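You operate a simulated robot arm through the tools that you are given. There is no shell and no other tool. Be economical: measure what you need, move in short steps, check, and stop when the job is done.

You are at the controls of a simulated robot arm. One attempt, no reset.

## Task
Scour the tile scale off with paste on the pink sponge, then rinse the sponge.
Fine: lever to HAND before the tap goes on; rinse under the hand rose, sponge back; tap off, then lever to HEAD. What is to be rubbed or washed off counts as gone when no trace of it is left.

The check looks at the end state, three seconds after you hand in, the way a careful person would. Anything else that was tipped, shoved, dropped, spilled or broken makes it a failure.

## Robot
A 6-joint arm with a two-finger parallel gripper, fixed in place. Base frame: the origin is at the foot of the arm, x ahead of it, y to its left, z up. Lengths are in mm, angles in degrees, forces in N, time in s.
With the tool pointing down near the work surface it reaches from about 300 to 640 mm from the base axis. Its first joint turns from -166.0 to 166.0 degrees. Payload 3.91 kg.
The TCP is the grasp point between the finger pads, 30 mm short of the fingertips. In the tool frame z runs along the fingers and y along their closing line. The gripper opens to 110 mm. The fingers are 20 mm wide and 10 mm thick; the gripper's body (48 by 112 mm) begins 55 mm behind the TCP.
Orientation is that of the tool frame in the base frame, as a unit quaternion [x, y, z, w]. With the fingers straight down and closing along the base's y, the tool's x points along the base's -x, its y along +y and its z along -z.

## Interface
- The arm moves only by the tool arm_command. Its argument "motion" is a list of rows, each a list of 7 numbers: the shift along the base's x, y, z in units of 20 mm (1.0 is 20 mm), then the turn, a rotation vector about the base's x, y, z in units of 4 degrees (1.0 is 4 degrees), then the finger opening in mm, from 0 to 110. In form: [[tx, ty, tz, ax, ay, az, hand], ...]. A call has 1 to 10 rows; each row shifts and turns the commanded pose from where the row before left it. A call with a number of a shift or a turn outside -1 to 1 is refused whole. Rows are played at 5 a second. More than 50 mm and 8.6 degrees between two rows, or a gripper value outside its range, and nothing of the call is played. A pose out of reach is approached as far as the arm can. The call stops where the force on the tool passes 90 N (or 10 N more than at its start, if that is more) or the arm is blocked; 0.2 s more then pass. The fingers move at their own pace (about 108 mm/s each) and stop on an object; they squeeze with about 40 N. The grip force told is the motor's: it shows also when the fingers shut on nothing. Time passes only in rows, and 0.2 s behind the last, so rows that do not move let the fingers close. The reply holds the time, the measured pose of the TCP, the force on the tool along the base axes, the opening and the grip force, in the units named above and with some noise, with the torque about the TCP (base axes, N m) and any sound that the robot's microphone picked up.
- Cameras (640 x 400 px; columns grow to the right, rows downward): "scene" is fixed at [52.1, -497.8, 1484]; the picture's right is [0.72, -0.70, 0.00], its down [-0.11, -0.12, -0.99] and it looks along [0.69, 0.71, -0.16] (base axes); focal length 214 px, centre (320, 200). "wrist" rides on the gripper at [77, 7, -114] in the tool frame; the picture's right is [-0.09, 1.00, 0.00], its down [-0.80, -0.07, -0.60] and it looks along [-0.59, -0.05, 0.80] (tool axes); focal length 270 px, centre (320, 200). There is no depth. A picture from a camera that has moved, and an enlarged one, comes with that camera's place and axes in the base frame and with its lens.
- get_image(camera): a new picture of that camera. The clock stands still meanwhile.
- raise_lower(by): slides the trunk up (or, below 0, down) by that many mm; the arm rides with it, the base frame stays. It gives what a move gives, with no picture.
- enlarge(camera, box): a new picture of the part [left, top, right, bottom] of that camera's present view, enlarged. The clock stands still meanwhile.
- sign_off(): hands the job in; it is judged then, once.

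Work in short steps. Places have to be worked out from the pictures, the camera data and where the tool is seen: move nearer, look again, correct. Check each grasp and each placing, and mend what went wrong. You have 120 turns and 84 pictures in all, those below and enlarged ones among them. Open the gripper and draw the arm clear of the work before you hand the job in, unless the task says otherwise; then end with one line.

The tools are called after "Request:" by a JSON object that holds its "fn" and its "kwargs". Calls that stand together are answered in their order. arm_command: Moves the arm, as the interface text tells. Its arguments: {"type":"object","properties":{"motion":{"type":"array","items":{"type":"array","items":{"type":"number"}}}},"required":["motion"]} The other tools are called the same way: raise_lower (by) slides the trunk up or down; get_image (camera) takes a picture; enlarge (camera, box) takes an enlarged picture of a part of a camera's view; sign_off () hands the job in.

At the start:

```text
clock: 0.0
ee_pos: [253.8, -254.2, 1303.7]
ee_rot: [0.001, 1.0, 0.0, 0.0]
force: [-0.5, 0.4, 0.5]
torque: [-0.01, 0.02, 0.02]
finger_gap: 110.0
gripper_force: 0.1
trunk travel left (down, up): [-450.0, 90.0]
```

scene: 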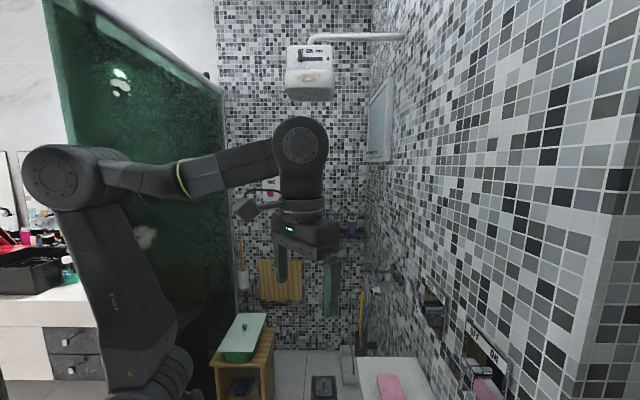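
wrist: 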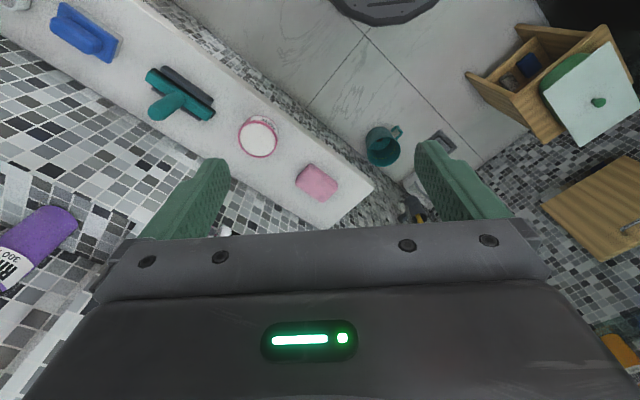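

The tool starts high. I look closer at the scene to find the tile scale, tap, lever and rose.

Request:
{"fn": "enlarge", "kwargs": {"camera": "scene", "box": [340, 220, 540, 400]}}

Request:
{"fn": "enlarge", "kwargs": {"camera": "wrist", "box": [0, 0, 400, 250]}}

Request:
{"fn": "enlarge", "kwargs": {"camera": "scene", "box": [220, 180, 400, 400]}}

```text
2.22 times, centred on (440, 310) of scene
camera zoom: at [52.1, -497.8, 1484.0], right [0.72, -0.7, 0.0], down [-0.11, -0.12, -0.99], along [0.69, 0.71, -0.16], focal length 477 px, centre (53, -44)
```

zoom: 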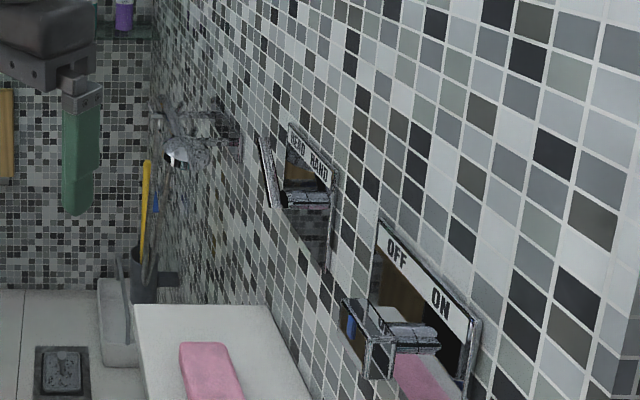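

```text
1.60 times, centred on (200, 125) of wrist
camera zoom: at [175.0, -245.9, 1418.3], right [0.09, 1.0, 0.0], down [0.8, -0.07, 0.6], along [0.59, -0.05, -0.8], focal length 432 px, centre (512, 320)
```

zoom: 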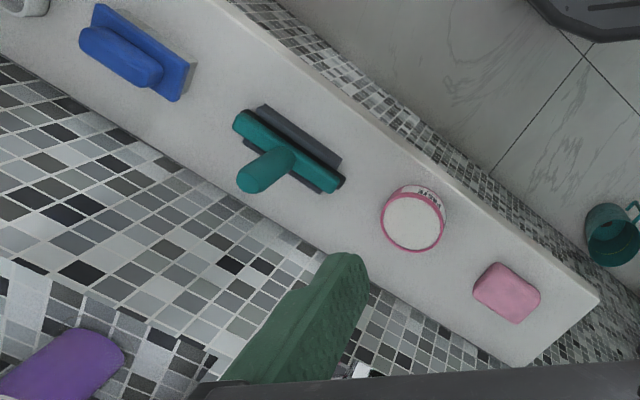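

```text
1.82 times, centred on (310, 290) of scene
camera zoom: at [52.1, -497.8, 1484.0], right [0.72, -0.7, 0.0], down [-0.11, -0.12, -0.99], along [0.69, 0.71, -0.16], focal length 390 px, centre (338, 36)
```

zoom: 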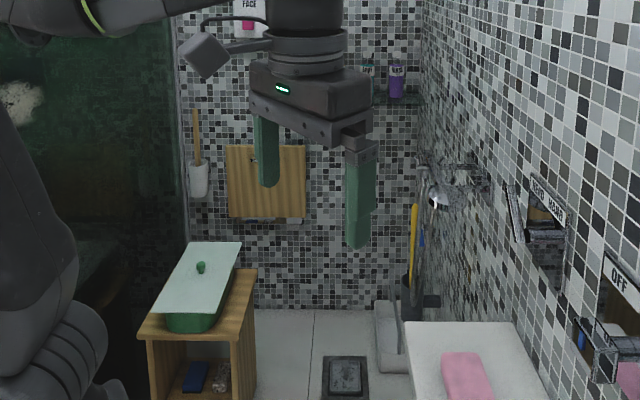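

The right wall stands at about x−y=985 (45° to base), bench top z≈850, plates near z≈1100. I'll yaw the tool −45° so the wrist camera faces the wall, staying in place.

Request:
{"fn": "arm_command", "kwargs": {"motion": [[0, 0, 0, 0, 0, -1, 110], [0, 0, 0, 0, 0, -1, 110], [0, 0, 0, 0, 0, -1, 110], [0, 0, 0, 0, 0, -1, 110], [0, 0, 0, 0, 0, -1, 110], [0, 0, 0, 0, 0, -1, 110], [0, 0, 0, 0, 0, -1, 110], [0, 0, 0, 0, 0, -1, 110], [0, 0, 0, 0, 0, -1, 110], [0, 0, 0, 0, 0, -1, 110]]}}

Request:
{"fn": "arm_command", "kwargs": {"motion": [[0, 0, 0, 0, 0, -1, 110], [0, 0, 0, 0, 0, -0.25, 110], [0, 0, 0, 0.707, 0.707, 0, 110], [0, 0, 0, 0.707, 0.707, 0, 110], [0, 0, 0, 0.707, 0.707, 0, 110], [0, 0, 0, 0.707, 0.707, 0, 110], [0, 0, 0, 0.707, 0.707, 0, 110], [0, 0, 0, 0.707, 0.707, 0, 110]]}}

Request:
{"fn": "get_image", "kwargs": {"camera": "wrist"}}

```text
clock: 2.2
ee_pos: [253.0, -252.0, 1304.4]
ee_rot: [0.343, 0.939, 0.0, 0.0]
force: [0.4, -0.7, 0.3]
torque: [-0.03, 0.03, -0.02]
finger_gap: 109.8
gripper_force: 0.1
trunk travel left (down, up): [-450.0, 90.0]
```

```text
clock: 4.0
ee_pos: [251.4, -254.1, 1235.8]
ee_rot: [0.375, 0.904, 0.078, -0.19]
force: [0.6, -0.5, -0.6]
torque: [-0.03, 0.03, 0.01]
finger_gap: 110.0
gripper_force: 0.1
out of reach, approached as far as the arm can: row 6, 7, 8
trunk travel left (down, up): [-450.0, 90.0]
```

```text
78 pictures are left
camera wrist: at [237.3, -231.9, 1372.1], right [0.76, 0.65, -0.04], down [0.64, -0.74, 0.22], along [0.12, -0.19, -0.97], focal length 270 px, centre (320, 200)
```

wrist: 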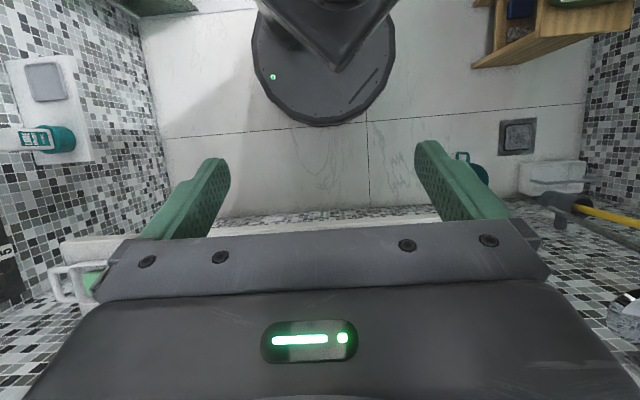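

I tilted the wrong way; undo that and tilt the fingers toward the wall.

Request:
{"fn": "arm_command", "kwargs": {"motion": [[0, 0, 0, -0.707, -0.707, 0, 110], [0, 0, 0, -0.707, -0.707, 0, 110], [0, 0, 0, -0.707, -0.707, 0, 110], [0, 0, 0, -0.707, -0.707, 0, 110], [0, 0, 0, -0.707, -0.707, 0, 110], [0, 0, 0, -0.707, -0.707, 0, 110], [0, 0, 0, -0.707, -0.707, 0, 110], [0, 0, 0, -0.707, -0.707, 0, 110], [0, 0, 0, -0.707, -0.707, 0, 110], [0, 0, 0, -0.707, -0.707, 0, 110]]}}

Request:
{"fn": "get_image", "kwargs": {"camera": "wrist"}}

```text
clock: 6.2
ee_pos: [249.3, -253.3, 1236.1]
ee_rot: [0.379, 0.914, -0.055, 0.13]
force: [0.1, -0.4, -0.5]
torque: [0.01, 0.0, 0.0]
finger_gap: 109.9
gripper_force: 0.1
trunk travel left (down, up): [-450.0, 90.0]
```

```text
77 pictures are left
camera wrist: at [178.6, -173.8, 1324.5], right [0.76, 0.64, 0.02], down [0.38, -0.48, 0.79], along [0.52, -0.6, -0.61], focal length 270 px, centre (320, 200)
```

wrist: 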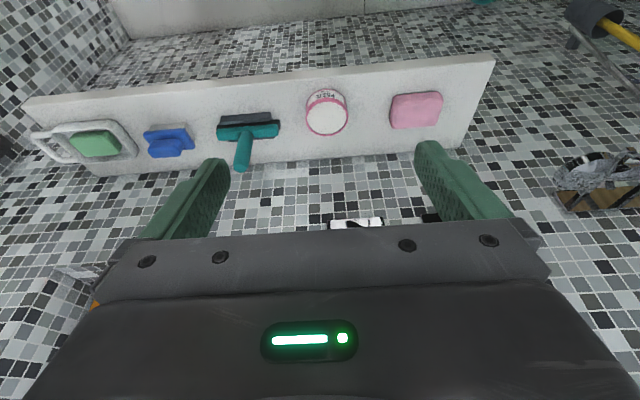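

The bench objects are clear: green soap dish, blue brush, squeegee, paste tin, pink sponge. No scale seen yet, so I tilt up further to see more of the wall.

Request:
{"fn": "arm_command", "kwargs": {"motion": [[0, 0, 0, -0.707, -0.707, 0, 110], [0, 0, 0, -0.707, -0.707, 0, 110], [0, 0, 0, -0.707, -0.707, 0, 110], [0, 0, 0, -0.707, -0.707, 0, 110], [0, 0, 0, -0.707, -0.707, 0, 110], [0, 0, 0, -0.707, -0.707, 0, 110], [0, 0, 0, -0.707, -0.707, 0, 110], [0, 0, 0, -0.707, -0.707, 0, 110]]}}

Request:
{"fn": "get_image", "kwargs": {"camera": "wrist"}}

Request:
{"fn": "get_image", "kwargs": {"camera": "scene"}}

```text
clock: 8.0
ee_pos: [250.4, -254.6, 1236.4]
ee_rot: [0.35, 0.843, -0.156, 0.376]
force: [0.1, 0.1, 0.0]
torque: [0.06, -0.02, 0.0]
finger_gap: 109.9
gripper_force: 0.1
trunk travel left (down, up): [-450.0, 90.0]
```

```text
76 pictures are left
camera wrist: at [156.7, -152.0, 1255.9], right [0.75, 0.66, 0.07], down [0.01, -0.12, 0.99], along [0.67, -0.74, -0.1], focal length 270 px, centre (320, 200)
```

wrist: 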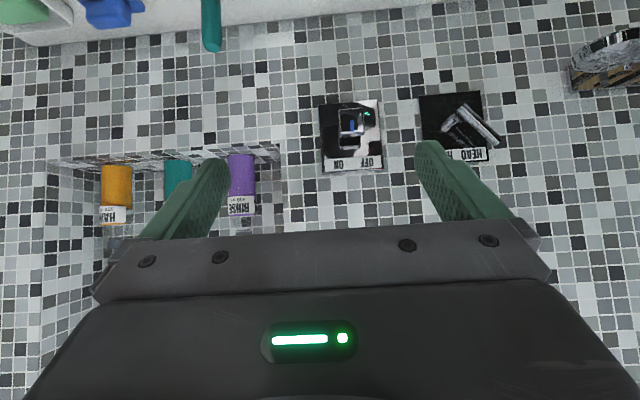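

```text
75 pictures are left
```

scene: 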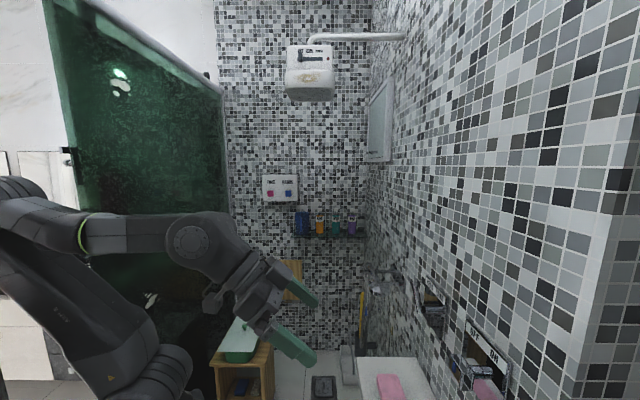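

I see OFF/ON and HEAD/HAND plates (upside down). I enlarge to look for whitish scale.

Request:
{"fn": "enlarge", "kwargs": {"camera": "wrist", "box": [0, 0, 320, 200]}}

Request:
{"fn": "enlarge", "kwargs": {"camera": "wrist", "box": [320, 0, 640, 200]}}

```text
2.00 times, centred on (160, 100) of wrist
camera zoom: at [156.7, -152.0, 1255.9], right [0.75, 0.66, 0.07], down [0.01, -0.12, 0.99], along [0.67, -0.74, -0.1], focal length 541 px, centre (640, 400)
```

zoom: 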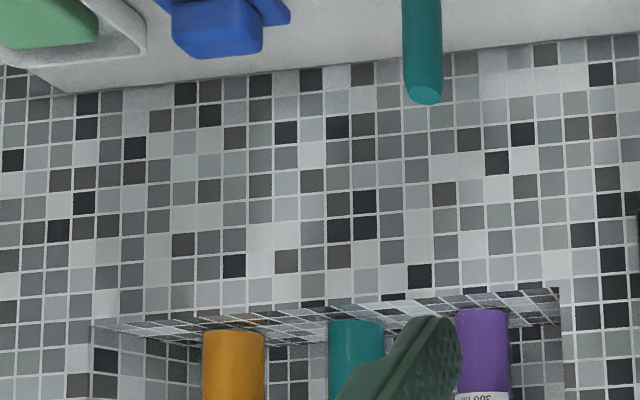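

```text
2.00 times, centred on (480, 100) of wrist
camera zoom: at [156.7, -152.0, 1255.9], right [0.75, 0.66, 0.07], down [0.01, -0.12, 0.99], along [0.67, -0.74, -0.1], focal length 541 px, centre (0, 400)
```

zoom: 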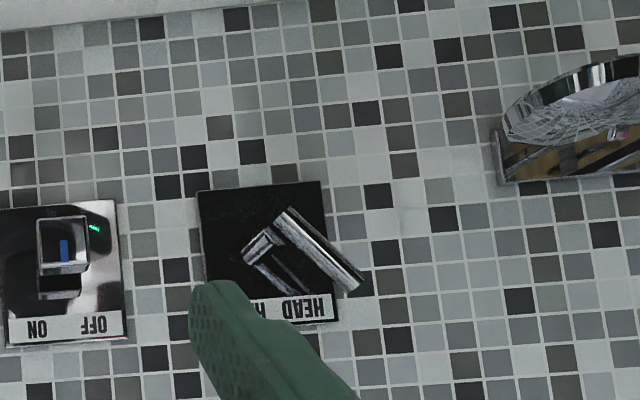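

A faint whitish spot may sit right of the HEAD/HAND plate. I move along the wall (+u, away) for a better look.

Request:
{"fn": "arm_command", "kwargs": {"motion": [[1, 1, 0, 0, 0, 0, 110], [1, 1, 0, 0, 0, 0, 110], [1, 1, 0, 0, 0, 0, 110], [1, 1, 0, 0, 0, 0, 110], [1, 1, 0, 0, 0, 0, 110], [1, 1, 0, 0, 0, 0, 110], [1, 1, 0, 0, 0, 0, 110], [1, 1, 0, 0, 0, 0, 110]]}}

Request:
{"fn": "get_image", "kwargs": {"camera": "wrist"}}

```text
clock: 9.0
ee_pos: [276.7, -226.2, 1242.8]
ee_rot: [0.437, 0.797, -0.192, 0.37]
force: [-0.2, 0.5, -0.4]
torque: [0.0, -0.01, 0.03]
finger_gap: 110.2
gripper_force: 0.1
trunk travel left (down, up): [-450.0, 90.0]
stopped in row 5: the arm was blocked; the commanded pose is now the measured one
```

```text
72 pictures are left
camera wrist: at [206.7, -108.0, 1259.5], right [0.87, 0.49, 0.08], down [-0.03, -0.11, 0.99], along [0.5, -0.86, -0.08], focal length 270 px, centre (320, 200)
```

wrist: 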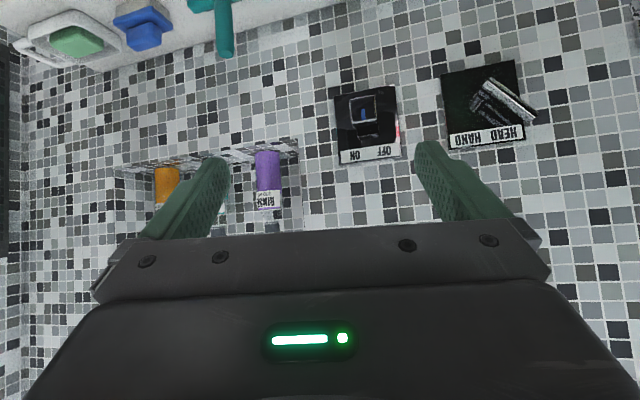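

The arm was blocked; I check the scene for what it touched.

Request:
{"fn": "get_image", "kwargs": {"camera": "scene"}}

```text
71 pictures are left
```

scene: 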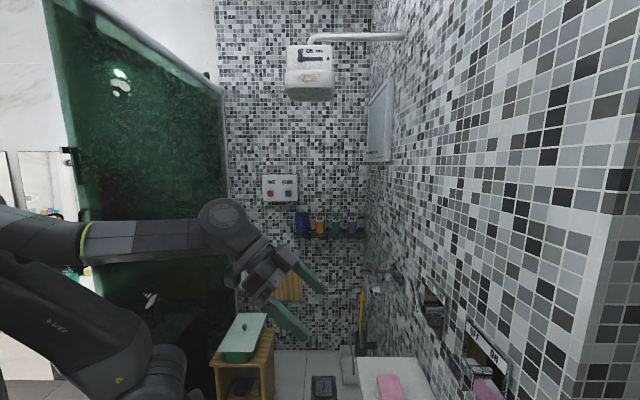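

No contact visible; probably a folded-arm singularity. I move outward toward the wall a bit first, then along.

Request:
{"fn": "arm_command", "kwargs": {"motion": [[0.7, -0.7, 0, 0, 0, 0.5, 110], [0.7, -0.7, 0, 0, 0, 0.5, 110], [0.7, -0.7, 0, 0, 0, 0.5, 110], [0.7, -0.7, 0, 0, 0, 0.5, 110], [0.5, 0.5, 0, 0, 0, 0.5, 110], [0.5, 0.5, 0, 0, 0, 0.5, 110], [0.5, 0.5, 0, 0, 0, 0, 110], [0.5, 0.5, 0, 0, 0, 0, 110], [0.5, 0.5, 0, 0, 0, 0, 110], [0.5, 0.5, 0, 0, 0, 0, 110]]}}

Request:
{"fn": "get_image", "kwargs": {"camera": "wrist"}}

```text
clock: 11.2
ee_pos: [393.3, -223.3, 1242.9]
ee_rot: [0.352, 0.839, -0.153, 0.387]
force: [0.2, 0.2, 0.8]
torque: [0.01, -0.03, -0.02]
finger_gap: 109.9
gripper_force: 0.0
trunk travel left (down, up): [-450.0, 90.0]
```

```text
70 pictures are left
camera wrist: at [300.6, -121.1, 1258.8], right [0.74, 0.66, 0.08], down [-0.01, -0.11, 0.99], along [0.67, -0.74, -0.08], focal length 270 px, centre (320, 200)
```

wrist: 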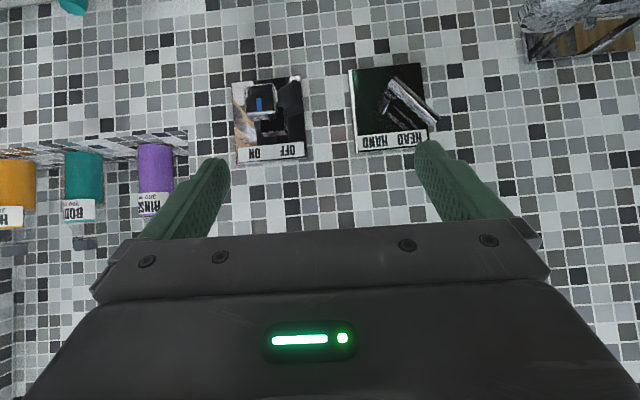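

That works. I continue along +u to view the rose area.

Request:
{"fn": "arm_command", "kwargs": {"motion": [[0.7, 0.7, 0, 0, 0, 0, 110], [0.7, 0.7, 0, 0, 0, 0, 110], [0.7, 0.7, 0, 0, 0, 0, 110], [0.7, 0.7, 0, 0, 0, 0, 110], [0.7, 0.7, 0, 0, 0, 0, 110], [0.7, 0.7, 0, 0, 0, 0, 110], [0.7, 0.7, 0, 0, 0, 0, 110], [0.7, 0.7, 0, 0, 0, 0, 110]]}}

Request:
{"fn": "get_image", "kwargs": {"camera": "wrist"}}

```text
clock: 13.0
ee_pos: [503.7, -109.9, 1242.7]
ee_rot: [0.351, 0.839, -0.152, 0.388]
force: [0.2, -0.2, 0.0]
torque: [-0.04, 0.0, 0.04]
finger_gap: 109.8
gripper_force: 0.1
trunk travel left (down, up): [-450.0, 90.0]
```

```text
69 pictures are left
camera wrist: at [410.7, -7.9, 1259.1], right [0.74, 0.66, 0.08], down [-0.01, -0.11, 0.99], along [0.67, -0.74, -0.08], focal length 270 px, centre (320, 200)
```

wrist: 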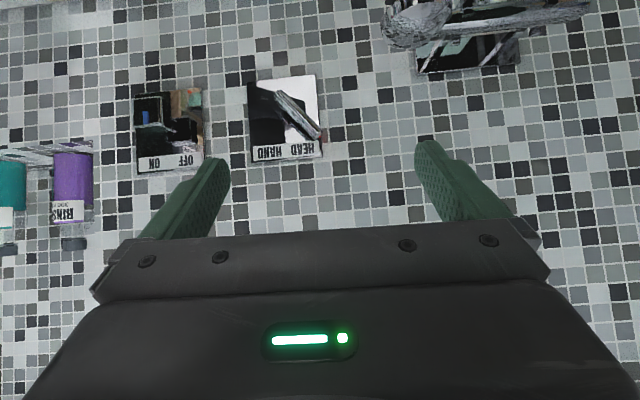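

I lower the trunk 200 mm to see the lower wall and the rose.

Request:
{"fn": "raise_lower", "kwargs": {"by": -200}}

Request:
{"fn": "get_image", "kwargs": {"camera": "wrist"}}

Request:
{"fn": "enlarge", "kwargs": {"camera": "wrist", "box": [320, 20, 640, 220]}}

```text
clock: 15.2
ee_pos: [503.7, -110.4, 1042.7]
ee_rot: [0.351, 0.839, -0.152, 0.388]
force: [-0.4, 0.2, -0.1]
torque: [-0.03, 0.0, 0.0]
finger_gap: 110.0
gripper_force: 0.1
trunk travel left (down, up): [-250.0, 290.0]
```

```text
68 pictures are left
camera wrist: at [410.3, -8.2, 1059.4], right [0.74, 0.66, 0.08], down [-0.01, -0.11, 0.99], along [0.67, -0.74, -0.08], focal length 270 px, centre (320, 200)
```

wrist: 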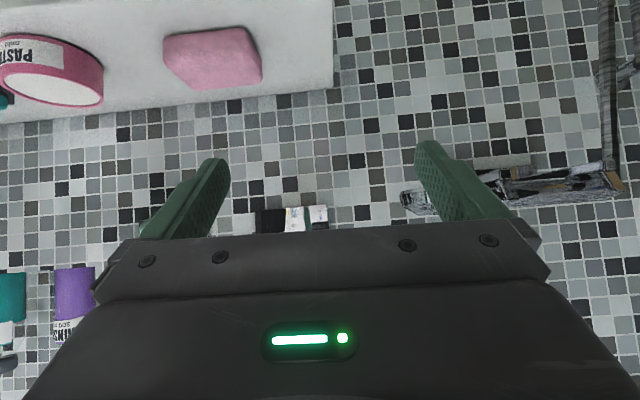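

```text
2.00 times, centred on (480, 120) of wrist
camera zoom: at [410.3, -8.2, 1059.4], right [0.74, 0.66, 0.08], down [-0.01, -0.11, 0.99], along [0.67, -0.74, -0.08], focal length 541 px, centre (0, 360)
```

zoom: 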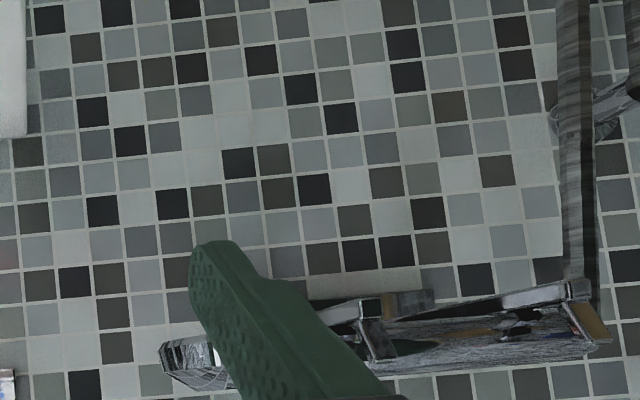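

No scale here. I enlarge the scene view's wall and far parts.

Request:
{"fn": "enlarge", "kwargs": {"camera": "scene", "box": [360, 60, 640, 235]}}

Request:
{"fn": "enlarge", "kwargs": {"camera": "scene", "box": [360, 225, 640, 400]}}

Request:
{"fn": "enlarge", "kwargs": {"camera": "scene", "box": [200, 175, 420, 325]}}

```text
2.29 times, centred on (500, 148) of scene
camera zoom: at [52.1, -497.8, 1484.0], right [0.72, -0.7, 0.0], down [-0.11, -0.12, -0.99], along [0.69, 0.71, -0.16], focal length 490 px, centre (-91, 320)
```

zoom: 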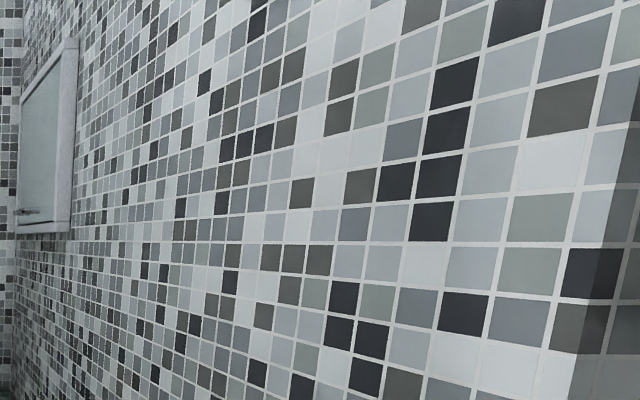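

```text
2.29 times, centred on (500, 312) of scene
camera zoom: at [52.1, -497.8, 1484.0], right [0.72, -0.7, 0.0], down [-0.11, -0.12, -0.99], along [0.69, 0.71, -0.16], focal length 490 px, centre (-91, -57)
```

zoom: 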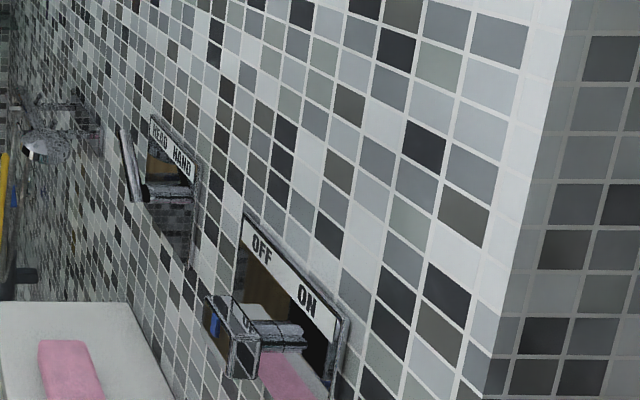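

```text
2.67 times, centred on (310, 250) of scene
camera zoom: at [52.1, -497.8, 1484.0], right [0.72, -0.7, 0.0], down [-0.11, -0.12, -0.99], along [0.69, 0.71, -0.16], focal length 572 px, centre (347, 67)
```

zoom: 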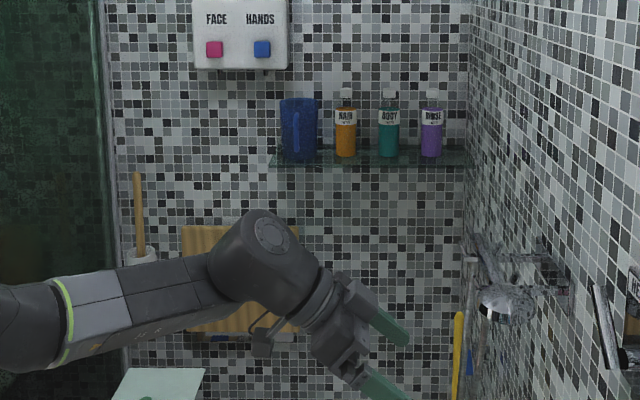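

Still nothing evident. Faintly paler tiles were on the wall between bench and niche; I move back along −u at this lower height and look closely.

Request:
{"fn": "arm_command", "kwargs": {"motion": [[-0.9, -0.9, 0, 0, 0, 0, 110], [-0.9, -0.9, 0, 0, 0, 0, 110], [-0.9, -0.9, 0, 0, 0, 0, 110], [-0.9, -0.9, 0, 0, 0, 0, 110], [-0.9, -0.9, 0, 0, 0, 0, 110], [-0.9, -0.9, 0, 0, 0, 0, 110], [-0.9, -0.9, 0, 0, 0, 0, 110], [-0.9, -0.9, 0, 0, 0, 0, 110], [-0.9, -0.9, 0, 0, 0, 0, 110], [-0.9, -0.9, 0, 0, 0, 0, 110]]}}

Request:
{"fn": "get_image", "kwargs": {"camera": "wrist"}}

```text
clock: 17.4
ee_pos: [324.5, -289.4, 1043.0]
ee_rot: [0.351, 0.838, -0.153, 0.389]
force: [0.1, 0.2, 0.0]
torque: [0.0, 0.03, 0.02]
finger_gap: 110.0
gripper_force: 0.1
trunk travel left (down, up): [-250.0, 290.0]
```

```text
63 pictures are left
camera wrist: at [230.4, -188.4, 1059.0], right [0.74, 0.66, 0.08], down [-0.01, -0.11, 0.99], along [0.67, -0.74, -0.08], focal length 270 px, centre (320, 200)
```

wrist: 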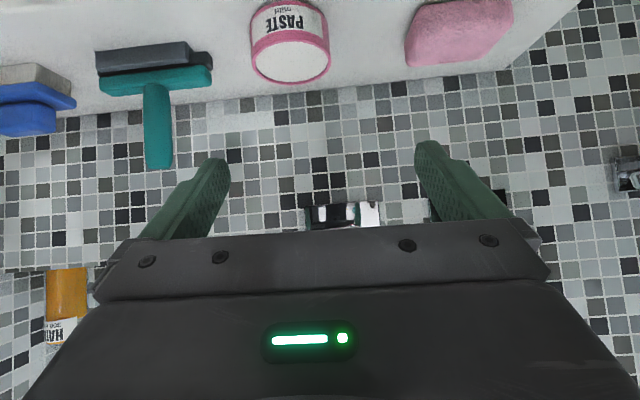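

I enlarge the band between bench and plates.

Request:
{"fn": "enlarge", "kwargs": {"camera": "wrist", "box": [160, 0, 416, 160]}}

Request:
{"fn": "enlarge", "kwargs": {"camera": "wrist", "box": [400, 60, 640, 210]}}

```text
2.50 times, centred on (288, 80) of wrist
camera zoom: at [230.4, -188.4, 1059.0], right [0.74, 0.66, 0.08], down [-0.01, -0.11, 0.99], along [0.67, -0.74, -0.08], focal length 676 px, centre (400, 500)
```

zoom: 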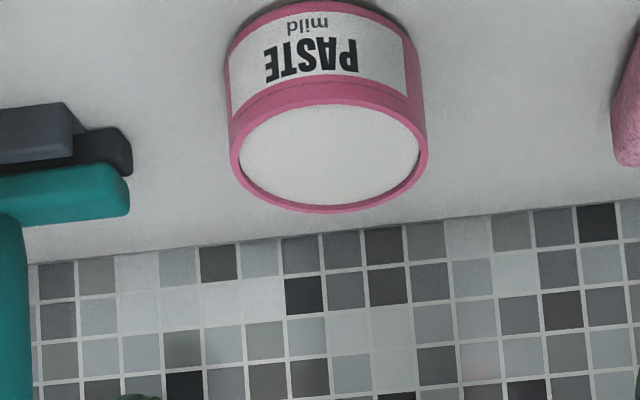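

```text
2.67 times, centred on (520, 135) of wrist
camera zoom: at [230.4, -188.4, 1059.0], right [0.74, 0.66, 0.08], down [-0.01, -0.11, 0.99], along [0.67, -0.74, -0.08], focal length 721 px, centre (-213, 373)
```

zoom: 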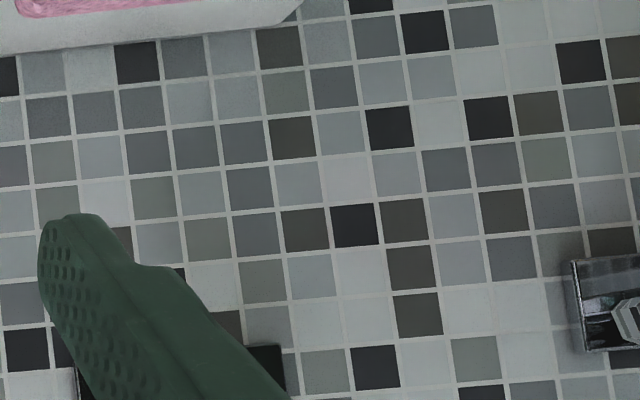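

The tin is open with white paste to the rim. The area below the niche (u≈−140, z≈1070) is still hidden by the gripper; I raise the trunk and move over to view it.

Request:
{"fn": "raise_lower", "kwargs": {"by": 140}}

Request:
{"fn": "arm_command", "kwargs": {"motion": [[-0.8, -0.8, 0, 0, 0, 0, 110], [-0.8, -0.8, 0, 0, 0, 0, 110], [-0.8, -0.8, 0, 0, 0, 0, 110], [-0.8, -0.8, 0, 0, 0, 0, 110], [-0.8, -0.8, 0, 0, 0, 0, 110], [-0.8, -0.8, 0, 0, 0, 0, 110]]}}

Request:
{"fn": "get_image", "kwargs": {"camera": "wrist"}}

Request:
{"fn": "enlarge", "kwargs": {"camera": "wrist", "box": [200, 20, 440, 170]}}

```text
clock: 19.1
ee_pos: [324.9, -289.7, 1182.6]
ee_rot: [0.351, 0.839, -0.152, 0.387]
force: [0.3, -0.6, -1.1]
torque: [0.0, -0.02, 0.0]
finger_gap: 110.0
gripper_force: 0.1
trunk travel left (down, up): [-390.0, 150.0]
```

```text
clock: 20.5
ee_pos: [228.6, -386.6, 1182.5]
ee_rot: [0.35, 0.838, -0.152, 0.389]
force: [1.0, 0.8, -0.4]
torque: [0.03, -0.03, -0.02]
finger_gap: 110.2
gripper_force: 0.0
trunk travel left (down, up): [-390.0, 150.0]
```

```text
60 pictures are left
camera wrist: at [135.0, -284.3, 1199.5], right [0.74, 0.66, 0.08], down [-0.01, -0.11, 0.99], along [0.67, -0.74, -0.08], focal length 270 px, centre (320, 200)
```

wrist: 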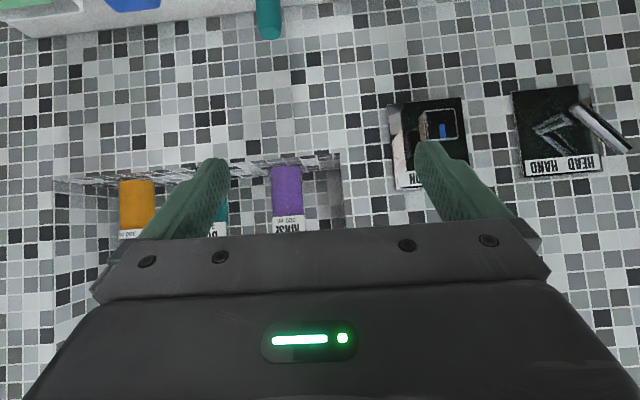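

```text
2.67 times, centred on (320, 95) of wrist
camera zoom: at [135.0, -284.3, 1199.5], right [0.74, 0.66, 0.08], down [-0.01, -0.11, 0.99], along [0.67, -0.74, -0.08], focal length 721 px, centre (320, 480)
```

zoom: 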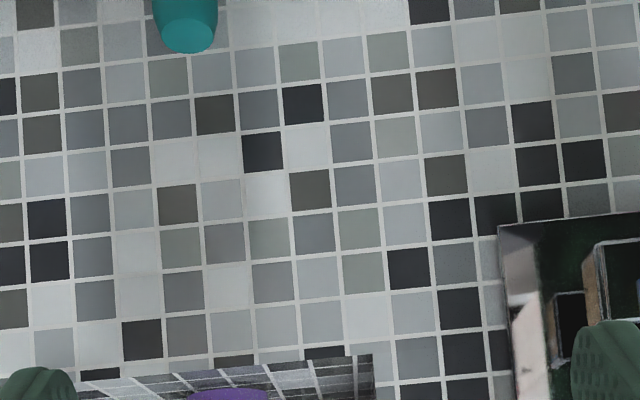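

Nothing here. I move to u≈100 and raise, to view the higher wall.

Request:
{"fn": "arm_command", "kwargs": {"motion": [[0.9, 0.9, 0, 0, 0, 0, 110], [0.9, 0.9, 0, 0, 0, 0, 110], [0.9, 0.9, 0, 0, 0, 0, 110], [0.9, 0.9, 0, 0, 0, 0, 110], [0.9, 0.9, 0, 0, 0, 0, 110], [0.9, 0.9, 0, 0, 0, 0, 110], [0.9, 0.9, 0, 0, 0, 0, 110], [0.9, 0.9, 0, 0, 0, 0, 110], [0.9, 0.9, 0, 0, 0, 0, 110], [0.9, 0.9, 0, 0, 0, 0, 110]]}}

Request:
{"fn": "raise_lower", "kwargs": {"by": 150}}

Request:
{"fn": "arm_command", "kwargs": {"motion": [[0, 0, 0, -0.707, -0.707, 0, 110], [0, 0, 0, -0.707, -0.707, 0, 110], [0, 0, 0, -0.707, -0.707, 0, 110], [0, 0, 0, -0.707, -0.707, 0, 110], [0, 0, 0, -0.707, -0.707, 0, 110], [0, 0, 0, -0.707, -0.707, 0, 110]]}}

Request:
{"fn": "get_image", "kwargs": {"camera": "wrist"}}

```text
clock: 22.7
ee_pos: [408.8, -204.1, 1183.2]
ee_rot: [0.352, 0.838, -0.152, 0.388]
force: [-1.0, 0.1, -0.2]
torque: [-0.01, -0.01, 0.01]
finger_gap: 109.9
gripper_force: 0.1
trunk travel left (down, up): [-390.0, 150.0]
```

```text
clock: 24.4
ee_pos: [407.4, -204.4, 1332.3]
ee_rot: [0.351, 0.839, -0.152, 0.388]
force: [0.1, -0.3, 0.6]
torque: [0.03, 0.0, 0.0]
finger_gap: 110.1
gripper_force: 0.1
trunk travel left (down, up): [-540.0, 0.0]
```

```text
clock: 25.8
ee_pos: [408.5, -205.4, 1332.0]
ee_rot: [0.309, 0.741, -0.22, 0.554]
force: [0.2, -0.5, 1.2]
torque: [-0.03, -0.02, -0.01]
finger_gap: 109.9
gripper_force: 0.0
trunk travel left (down, up): [-540.0, 0.0]
```

```text
58 pictures are left
camera wrist: at [318.8, -106.3, 1291.1], right [0.72, 0.69, 0.1], down [-0.3, 0.18, 0.94], along [0.63, -0.7, 0.33], focal length 270 px, centre (320, 200)
```

wrist: 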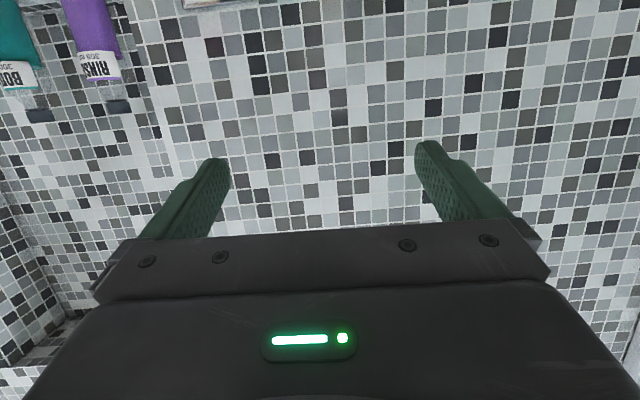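

Nothing up there. Next, the wall beyond the bench end, lower down.

Request:
{"fn": "arm_command", "kwargs": {"motion": [[0.7, 0.7, 0, 0.707, 0.707, 0, 110], [0.7, 0.7, 0, 0.707, 0.707, 0, 110], [0.7, 0.7, 0, 0.707, 0.707, 0, 110], [0.7, 0.7, 0, 0.707, 0.707, 0, 110], [0.7, 0.7, 0, 0.707, 0.707, 0, 110], [0.7, 0.7, 0, 0.707, 0.707, 0, 110], [0.7, 0.7, 0, 0, 0, 0, 110], [0.7, 0.7, 0, 0, 0, 0, 110], [0.7, 0.7, 0, 0, 0, 0, 110], [0.7, 0.7, 0, 0, 0, 0, 110]]}}

Request:
{"fn": "raise_lower", "kwargs": {"by": -350}}

Request:
{"fn": "get_image", "kwargs": {"camera": "wrist"}}

Request:
{"fn": "get_image", "kwargs": {"camera": "scene"}}

```text
clock: 28.0
ee_pos: [549.9, -62.8, 1329.7]
ee_rot: [0.35, 0.839, -0.151, 0.387]
force: [0.1, 0.0, 0.5]
torque: [0.02, 0.02, -0.02]
finger_gap: 109.9
gripper_force: 0.0
trunk travel left (down, up): [-540.0, 0.0]
```

```text
clock: 31.4
ee_pos: [550.2, -62.9, 980.8]
ee_rot: [0.351, 0.839, -0.152, 0.388]
force: [0.2, 0.6, 0.2]
torque: [0.04, 0.0, 0.03]
finger_gap: 110.0
gripper_force: 0.2
trunk travel left (down, up): [-190.0, 350.0]
```

```text
57 pictures are left
camera wrist: at [456.2, 39.2, 996.8], right [0.74, 0.66, 0.08], down [-0.01, -0.11, 0.99], along [0.67, -0.74, -0.08], focal length 270 px, centre (320, 200)
```

wrist: 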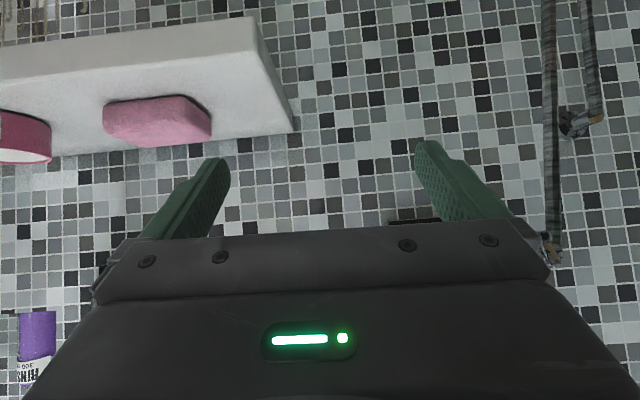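

```text
56 pictures are left
```

scene: 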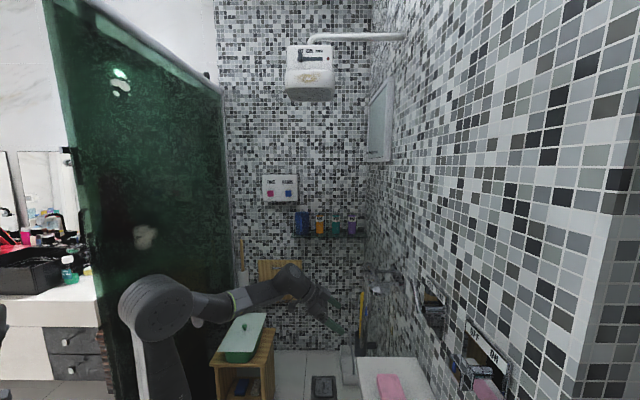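

I zoom on the wall just above the bench and to its right.

Request:
{"fn": "enlarge", "kwargs": {"camera": "wrist", "box": [0, 120, 240, 270]}}

Request:
{"fn": "enlarge", "kwargs": {"camera": "wrist", "box": [220, 0, 540, 200]}}

```text
2.67 times, centred on (120, 195) of wrist
camera zoom: at [456.2, 39.2, 996.8], right [0.74, 0.66, 0.08], down [-0.01, -0.11, 0.99], along [0.67, -0.74, -0.08], focal length 721 px, centre (853, 213)
```

zoom: 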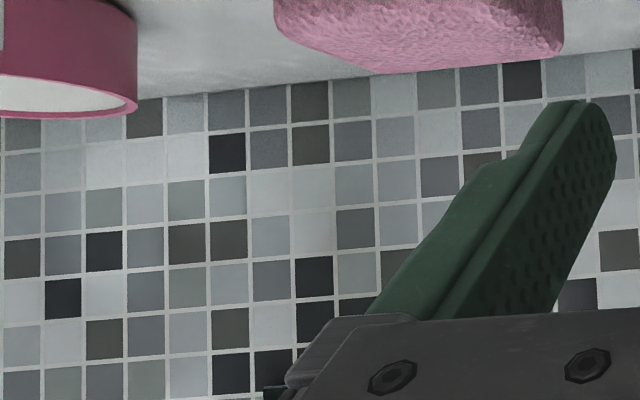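

```text
2.00 times, centred on (380, 100) of wrist
camera zoom: at [456.2, 39.2, 996.8], right [0.74, 0.66, 0.08], down [-0.01, -0.11, 0.99], along [0.67, -0.74, -0.08], focal length 541 px, centre (200, 400)
```

zoom: 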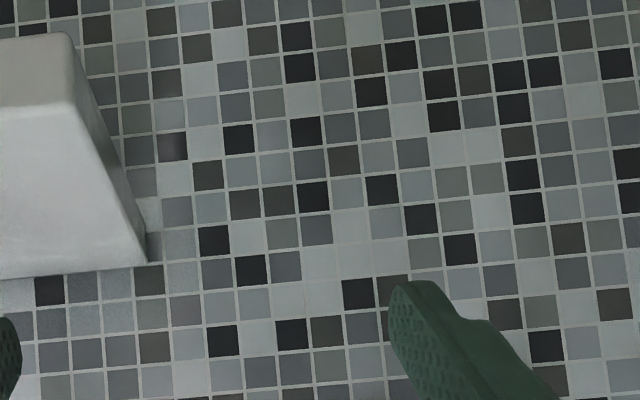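

I noted a faint blotch around u≈340, z≈1070, right of the HEAD/HAND plate. I raise to view it directly.

Request:
{"fn": "raise_lower", "kwargs": {"by": 220}}

Request:
{"fn": "enlarge", "kwargs": {"camera": "wrist", "box": [160, 20, 480, 220]}}

```text
clock: 33.8
ee_pos: [549.1, -63.4, 1199.7]
ee_rot: [0.351, 0.839, -0.152, 0.387]
force: [-0.2, -0.5, 0.5]
torque: [0.01, -0.01, 0.0]
finger_gap: 110.0
gripper_force: 0.1
trunk travel left (down, up): [-410.0, 130.0]
```

```text
2.00 times, centred on (320, 120) of wrist
camera zoom: at [456.2, 39.2, 1216.7], right [0.74, 0.66, 0.08], down [-0.01, -0.11, 0.99], along [0.67, -0.74, -0.08], focal length 541 px, centre (320, 360)
```

zoom: 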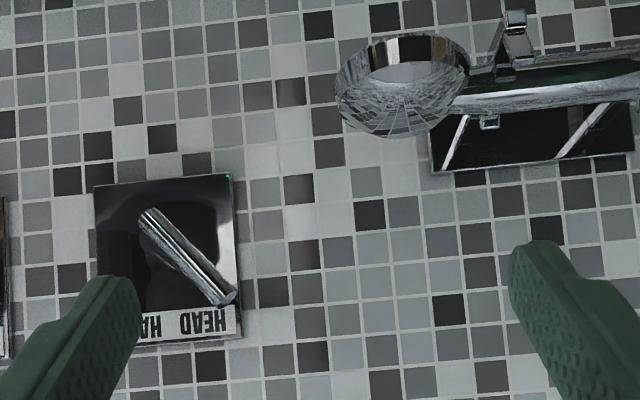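

Grout seems hazed around the strip right of the plate. I zoom tightly.

Request:
{"fn": "enlarge", "kwargs": {"camera": "wrist", "box": [250, 50, 378, 130]}}

Request:
{"fn": "enlarge", "kwargs": {"camera": "wrist", "box": [250, 120, 378, 200]}}

```text
5.00 times, centred on (314, 90) of wrist
camera zoom: at [456.2, 39.2, 1216.7], right [0.74, 0.66, 0.08], down [-0.01, -0.11, 0.99], along [0.67, -0.74, -0.08], focal length 1351 px, centre (350, 750)
```

zoom: 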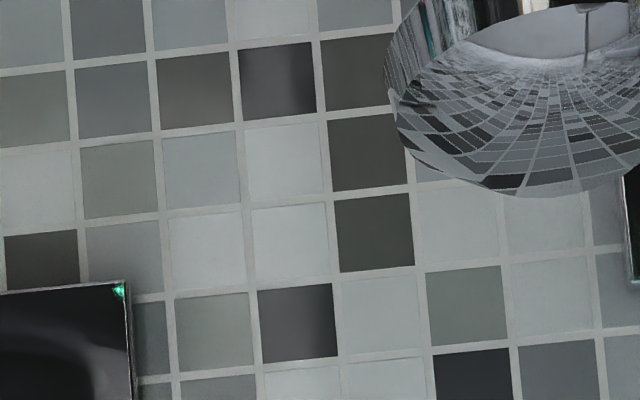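

```text
5.00 times, centred on (314, 160) of wrist
camera zoom: at [456.2, 39.2, 1216.7], right [0.74, 0.66, 0.08], down [-0.01, -0.11, 0.99], along [0.67, -0.74, -0.08], focal length 1351 px, centre (350, 400)
```

zoom: 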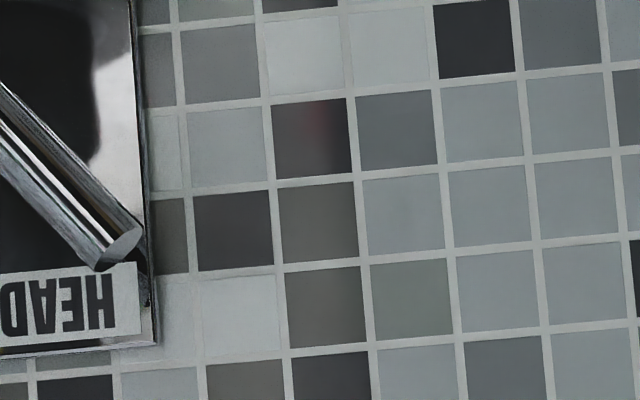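

It was only a reflection. Remaining candidate: the niche and the wall around it (u<−50). I travel back along −u, raised.

Request:
{"fn": "arm_command", "kwargs": {"motion": [[-1, -1, 0, 0, 0, 0, 110], [-1, -1, 0, 0, 0, 0, 110], [-1, -1, 0, 0, 0, 0, 110], [-1, -1, 0, 0, 0, 0, 110], [-1, -1, 0, 0, 0, 0, 110], [-1, -1, 0, 0, 0, 0, 110], [-1, -1, 0, 0, 0, 0, 110], [-1, -1, 0, 0, 0, 0, 110], [-1, -1, 0, 0, 0, 0, 110], [-1, -1, 0, 0, 0, 0, 110]]}}

Request:
{"fn": "arm_command", "kwargs": {"motion": [[-1, -1, 0, 0, 0, 0, 110], [-1, -1, 0, 0, 0, 0, 110], [-1, -1, 0, 0, 0, 0, 110], [-1, -1, 0, 0, 0, 0, 110], [-1, -1, 0, 0, 0, 0, 110], [-1, -1, 0, 0, 0, 0, 110], [-1, -1, 0, 0, 0, 0, 110]]}}

Request:
{"fn": "raise_lower", "kwargs": {"by": 130}}

Request:
{"fn": "get_image", "kwargs": {"camera": "wrist"}}

```text
clock: 36.0
ee_pos: [349.3, -262.4, 1199.6]
ee_rot: [0.35, 0.839, -0.152, 0.389]
force: [-0.3, -0.7, -0.3]
torque: [0.03, 0.05, -0.04]
finger_gap: 109.9
gripper_force: 0.0
trunk travel left (down, up): [-410.0, 130.0]
```

```text
clock: 37.6
ee_pos: [210.9, -404.3, 1200.7]
ee_rot: [0.35, 0.839, -0.151, 0.388]
force: [0.0, -0.4, -0.6]
torque: [-0.01, -0.01, 0.02]
finger_gap: 109.7
gripper_force: 0.0
trunk travel left (down, up): [-410.0, 130.0]
```

```text
clock: 39.1
ee_pos: [211.6, -404.0, 1331.4]
ee_rot: [0.351, 0.838, -0.152, 0.388]
force: [-0.3, 0.9, -0.1]
torque: [-0.02, 0.01, 0.02]
finger_gap: 110.1
gripper_force: 0.1
trunk travel left (down, up): [-540.0, 0.0]
```

```text
50 pictures are left
camera wrist: at [118.0, -301.7, 1347.8], right [0.74, 0.66, 0.08], down [-0.01, -0.11, 0.99], along [0.67, -0.74, -0.08], focal length 270 px, centre (320, 200)
```

wrist: 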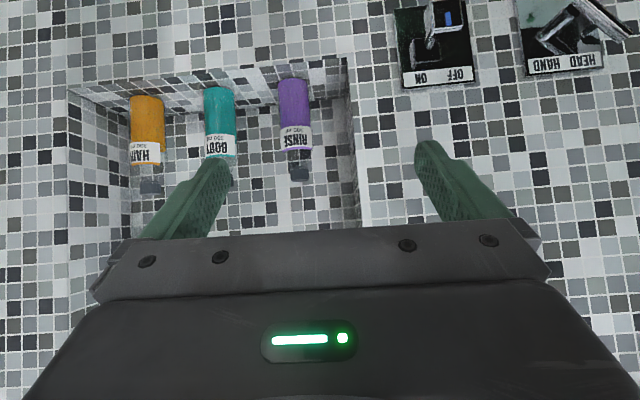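

No scale there. One unseen surface: the tiled front (apron) under the bench. I back off slightly and lower to look at it.

Request:
{"fn": "arm_command", "kwargs": {"motion": [[-0.5, 0.5, 0, 0, 0, 0, 110], [-0.5, 0.5, 0, 0, 0, 0, 110], [0.5, 0.5, 0, 0, 0, 0, 110], [0.5, 0.5, 0, 0, 0, 0, 110], [0.5, 0.5, 0, 0, 0, 0, 110], [0.5, 0.5, 0, 0, 0, 0, 110]]}}

Request:
{"fn": "raise_lower", "kwargs": {"by": -400}}

Request:
{"fn": "get_image", "kwargs": {"camera": "wrist"}}

```text
clock: 40.5
ee_pos: [232.4, -345.1, 1331.0]
ee_rot: [0.351, 0.839, -0.152, 0.388]
force: [-0.8, 0.5, 0.5]
torque: [0.03, 0.0, -0.05]
finger_gap: 110.3
gripper_force: 0.0
trunk travel left (down, up): [-540.0, 0.0]
```

```text
clock: 44.4
ee_pos: [232.5, -345.9, 929.6]
ee_rot: [0.351, 0.839, -0.151, 0.388]
force: [-0.5, 0.5, -0.2]
torque: [-0.01, -0.01, 0.0]
finger_gap: 110.0
gripper_force: 0.1
trunk travel left (down, up): [-140.0, 400.0]
```

```text
49 pictures are left
camera wrist: at [138.3, -244.1, 946.9], right [0.74, 0.66, 0.08], down [-0.01, -0.11, 0.99], along [0.67, -0.74, -0.08], focal length 270 px, centre (320, 200)
```

wrist: 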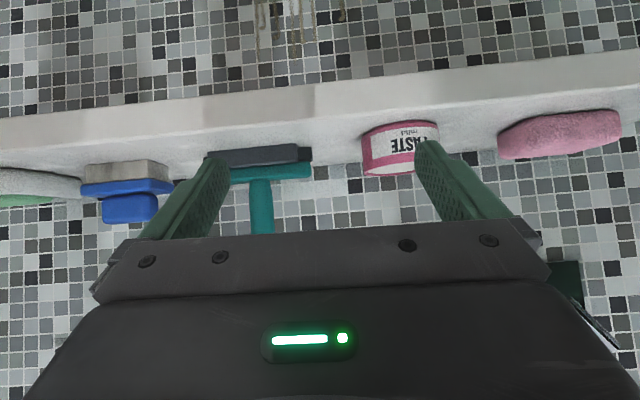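

Found it: yellowish-white drips on the tiles below the bench's front. I lower fully for a full view.

Request:
{"fn": "raise_lower", "kwargs": {"by": -140}}

Request:
{"fn": "get_image", "kwargs": {"camera": "wrist"}}

```text
clock: 46.0
ee_pos: [232.7, -346.2, 790.4]
ee_rot: [0.351, 0.839, -0.152, 0.388]
force: [0.0, -0.1, -0.1]
torque: [0.03, 0.0, -0.05]
finger_gap: 110.0
gripper_force: 0.0
trunk travel left (down, up): [0.0, 540.0]
```

```text
48 pictures are left
camera wrist: at [138.3, -244.2, 806.9], right [0.74, 0.66, 0.08], down [-0.01, -0.11, 0.99], along [0.67, -0.74, -0.08], focal length 270 px, centre (320, 200)
```

wrist: 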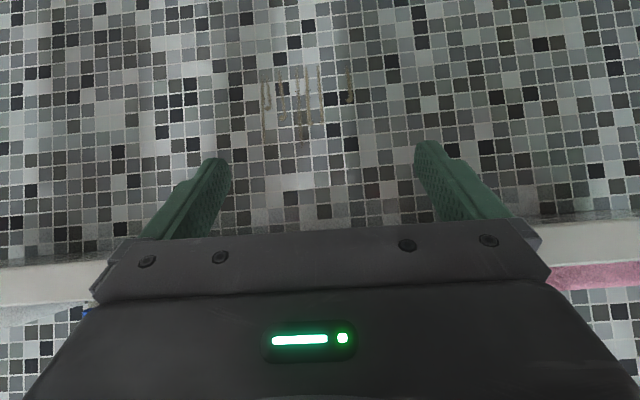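

The scale is on the main wall (n≈697) under the shelf: u −187…−26, z 540…674; the shelf spans z≈824–855. I'll do the levers first with an empty hand: raise and take close-ups of the plates.

Request:
{"fn": "raise_lower", "kwargs": {"by": 400}}

Request:
{"fn": "arm_command", "kwargs": {"motion": [[1, 1, 0, 0, 0, 0, 0], [1, 1, 0, 0, 0, 0, 0], [1, 1, 0, 0, 0, 0, 0], [1, 1, 0, 0, 0, 0, 0], [1, 1, 0, 0, 0, 0, 0], [1, 1, 0, 0, 0, 0, 0], [1, 1, 0, 0, 0, 0, 0]]}}

Request:
{"fn": "enlarge", "kwargs": {"camera": "wrist", "box": [160, 20, 480, 220]}}

Request:
{"fn": "enlarge", "kwargs": {"camera": "scene", "box": [400, 270, 528, 400]}}

```text
clock: 49.9
ee_pos: [232.1, -345.3, 1190.6]
ee_rot: [0.351, 0.839, -0.152, 0.388]
force: [0.3, 0.8, -0.2]
torque: [0.0, 0.06, 0.0]
finger_gap: 110.2
gripper_force: 0.0
trunk travel left (down, up): [-400.0, 140.0]
```

```text
clock: 51.4
ee_pos: [309.7, -271.9, 1197.8]
ee_rot: [0.433, 0.795, -0.19, 0.379]
force: [0.3, 0.3, -1.2]
torque: [0.02, 0.0, 0.01]
finger_gap: 0.0
gripper_force: 37.1
trunk travel left (down, up): [-400.0, 140.0]
stopped in row 7: the arm was blocked; the commanded pose is now the measured one
```

```text
2.00 times, centred on (320, 120) of wrist
camera zoom: at [237.9, -153.5, 1211.9], right [0.86, 0.5, 0.09], down [-0.05, -0.1, 0.99], along [0.51, -0.86, -0.06], focal length 541 px, centre (320, 360)
```

zoom: 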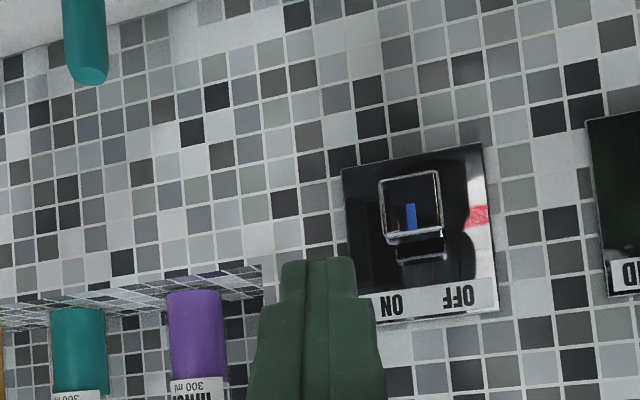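

```text
3.08 times, centred on (464, 335) of scene
camera zoom: at [52.1, -497.8, 1484.0], right [0.72, -0.7, 0.0], down [-0.11, -0.12, -0.99], along [0.69, 0.71, -0.16], focal length 660 px, centre (-123, -215)
```

zoom: 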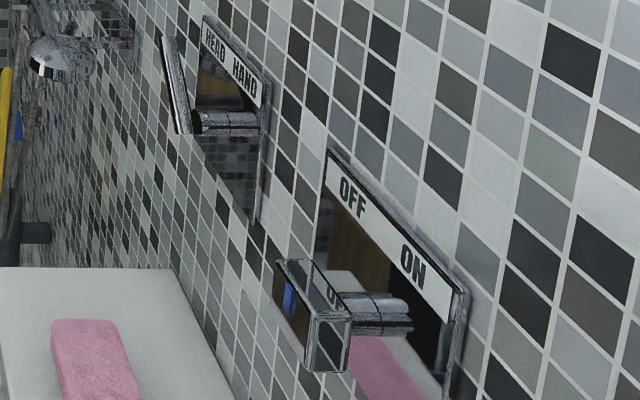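

The tap appears as a square knob on a stub centred at u≈39, z≈1095. I enlarge it to understand how it moves.

Request:
{"fn": "enlarge", "kwargs": {"camera": "wrist", "box": [310, 80, 422, 150]}}

Request:
{"fn": "enlarge", "kwargs": {"camera": "scene", "box": [450, 310, 546, 400]}}

```text
5.71 times, centred on (366, 115) of wrist
camera zoom: at [237.9, -153.5, 1211.9], right [0.86, 0.5, 0.09], down [-0.05, -0.1, 0.99], along [0.51, -0.86, -0.06], focal length 1544 px, centre (57, 686)
```

zoom: 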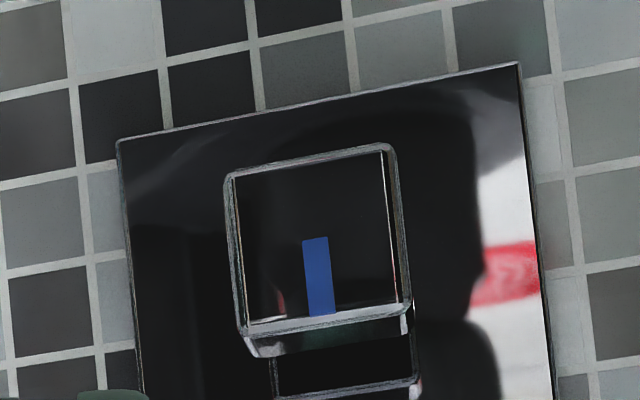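

```text
4.44 times, centred on (498, 355) of scene
camera zoom: at [52.1, -497.8, 1484.0], right [0.72, -0.7, 0.0], down [-0.11, -0.12, -0.99], along [0.69, 0.71, -0.16], focal length 953 px, centre (-471, -489)
```

zoom: 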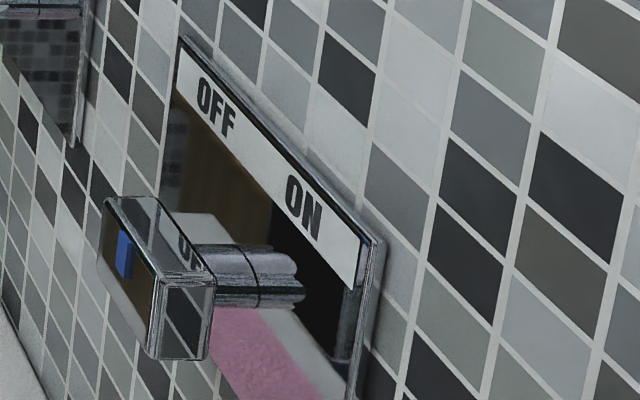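

The tap is a square rotary knob with a blue pointer; the HEAD/HAND lever is a bar from pivot (u≈218, z≈1077) to tip (u≈268, z≈1139) at n≈655. I fix yaw, go outward, and swing to horizontal at u≈300 with closed fingers.

Request:
{"fn": "arm_command", "kwargs": {"motion": [[0.7, -0.7, 0, 0, 0, 0.64, 0], [0.7, -0.7, 0, 0, 0, 0.64, 0], [0.7, -0.7, 0, 0, 0, 0.64, 0], [0.7, -0.7, 0, 0, 0, 0.63, 0], [0.7, 0.7, 0, 0, 0, 0, 0], [0.7, 0.7, 0, 0, 0, 0, 0], [0.7, 0.7, 0, 0, 0, 0, 0], [0.7, 0.7, 0, 0, 0, 0, 0], [0.7, 0.7, 0, 0, 0, 0, 0], [0.7, 0.7, 0, 0, 0, 0, 0]]}}

Request:
{"fn": "arm_command", "kwargs": {"motion": [[0.8, 0.8, 0, -0.707, -0.707, 0, 0], [0.8, 0.8, 0, -0.707, -0.707, 0, 0], [0.8, 0.8, 0, -0.707, -0.707, 0, 0], [0.8, 0.8, 0, -0.707, -0.707, 0, 0], [0.8, 0.8, 0, -0.707, -0.707, 0, 0], [0.5, 0.5, 0, -0.707, -0.707, 0, 0], [0.5, 0.5, 0, -0.707, -0.707, 0, 0], [0.0, 0.0, 0, -0.707, -0.707, 0, 0], [0, 0, 0, -0.707, -0.707, 0, 0], [0, 0, 0, -0.64, -0.64, 0, 0]]}}

```text
clock: 53.6
ee_pos: [453.6, -241.4, 1193.6]
ee_rot: [0.356, 0.834, -0.154, 0.393]
force: [-0.3, 0.4, 0.5]
torque: [0.02, -0.05, -0.03]
finger_gap: 0.0
gripper_force: 37.5
trunk travel left (down, up): [-400.0, 140.0]
```

```text
clock: 55.8
ee_pos: [554.3, -140.7, 1192.6]
ee_rot: [0.277, 0.654, -0.259, 0.655]
force: [0.0, 0.6, 0.6]
torque: [0.0, -0.01, 0.03]
finger_gap: 0.0
gripper_force: 37.4
trunk travel left (down, up): [-400.0, 140.0]
```

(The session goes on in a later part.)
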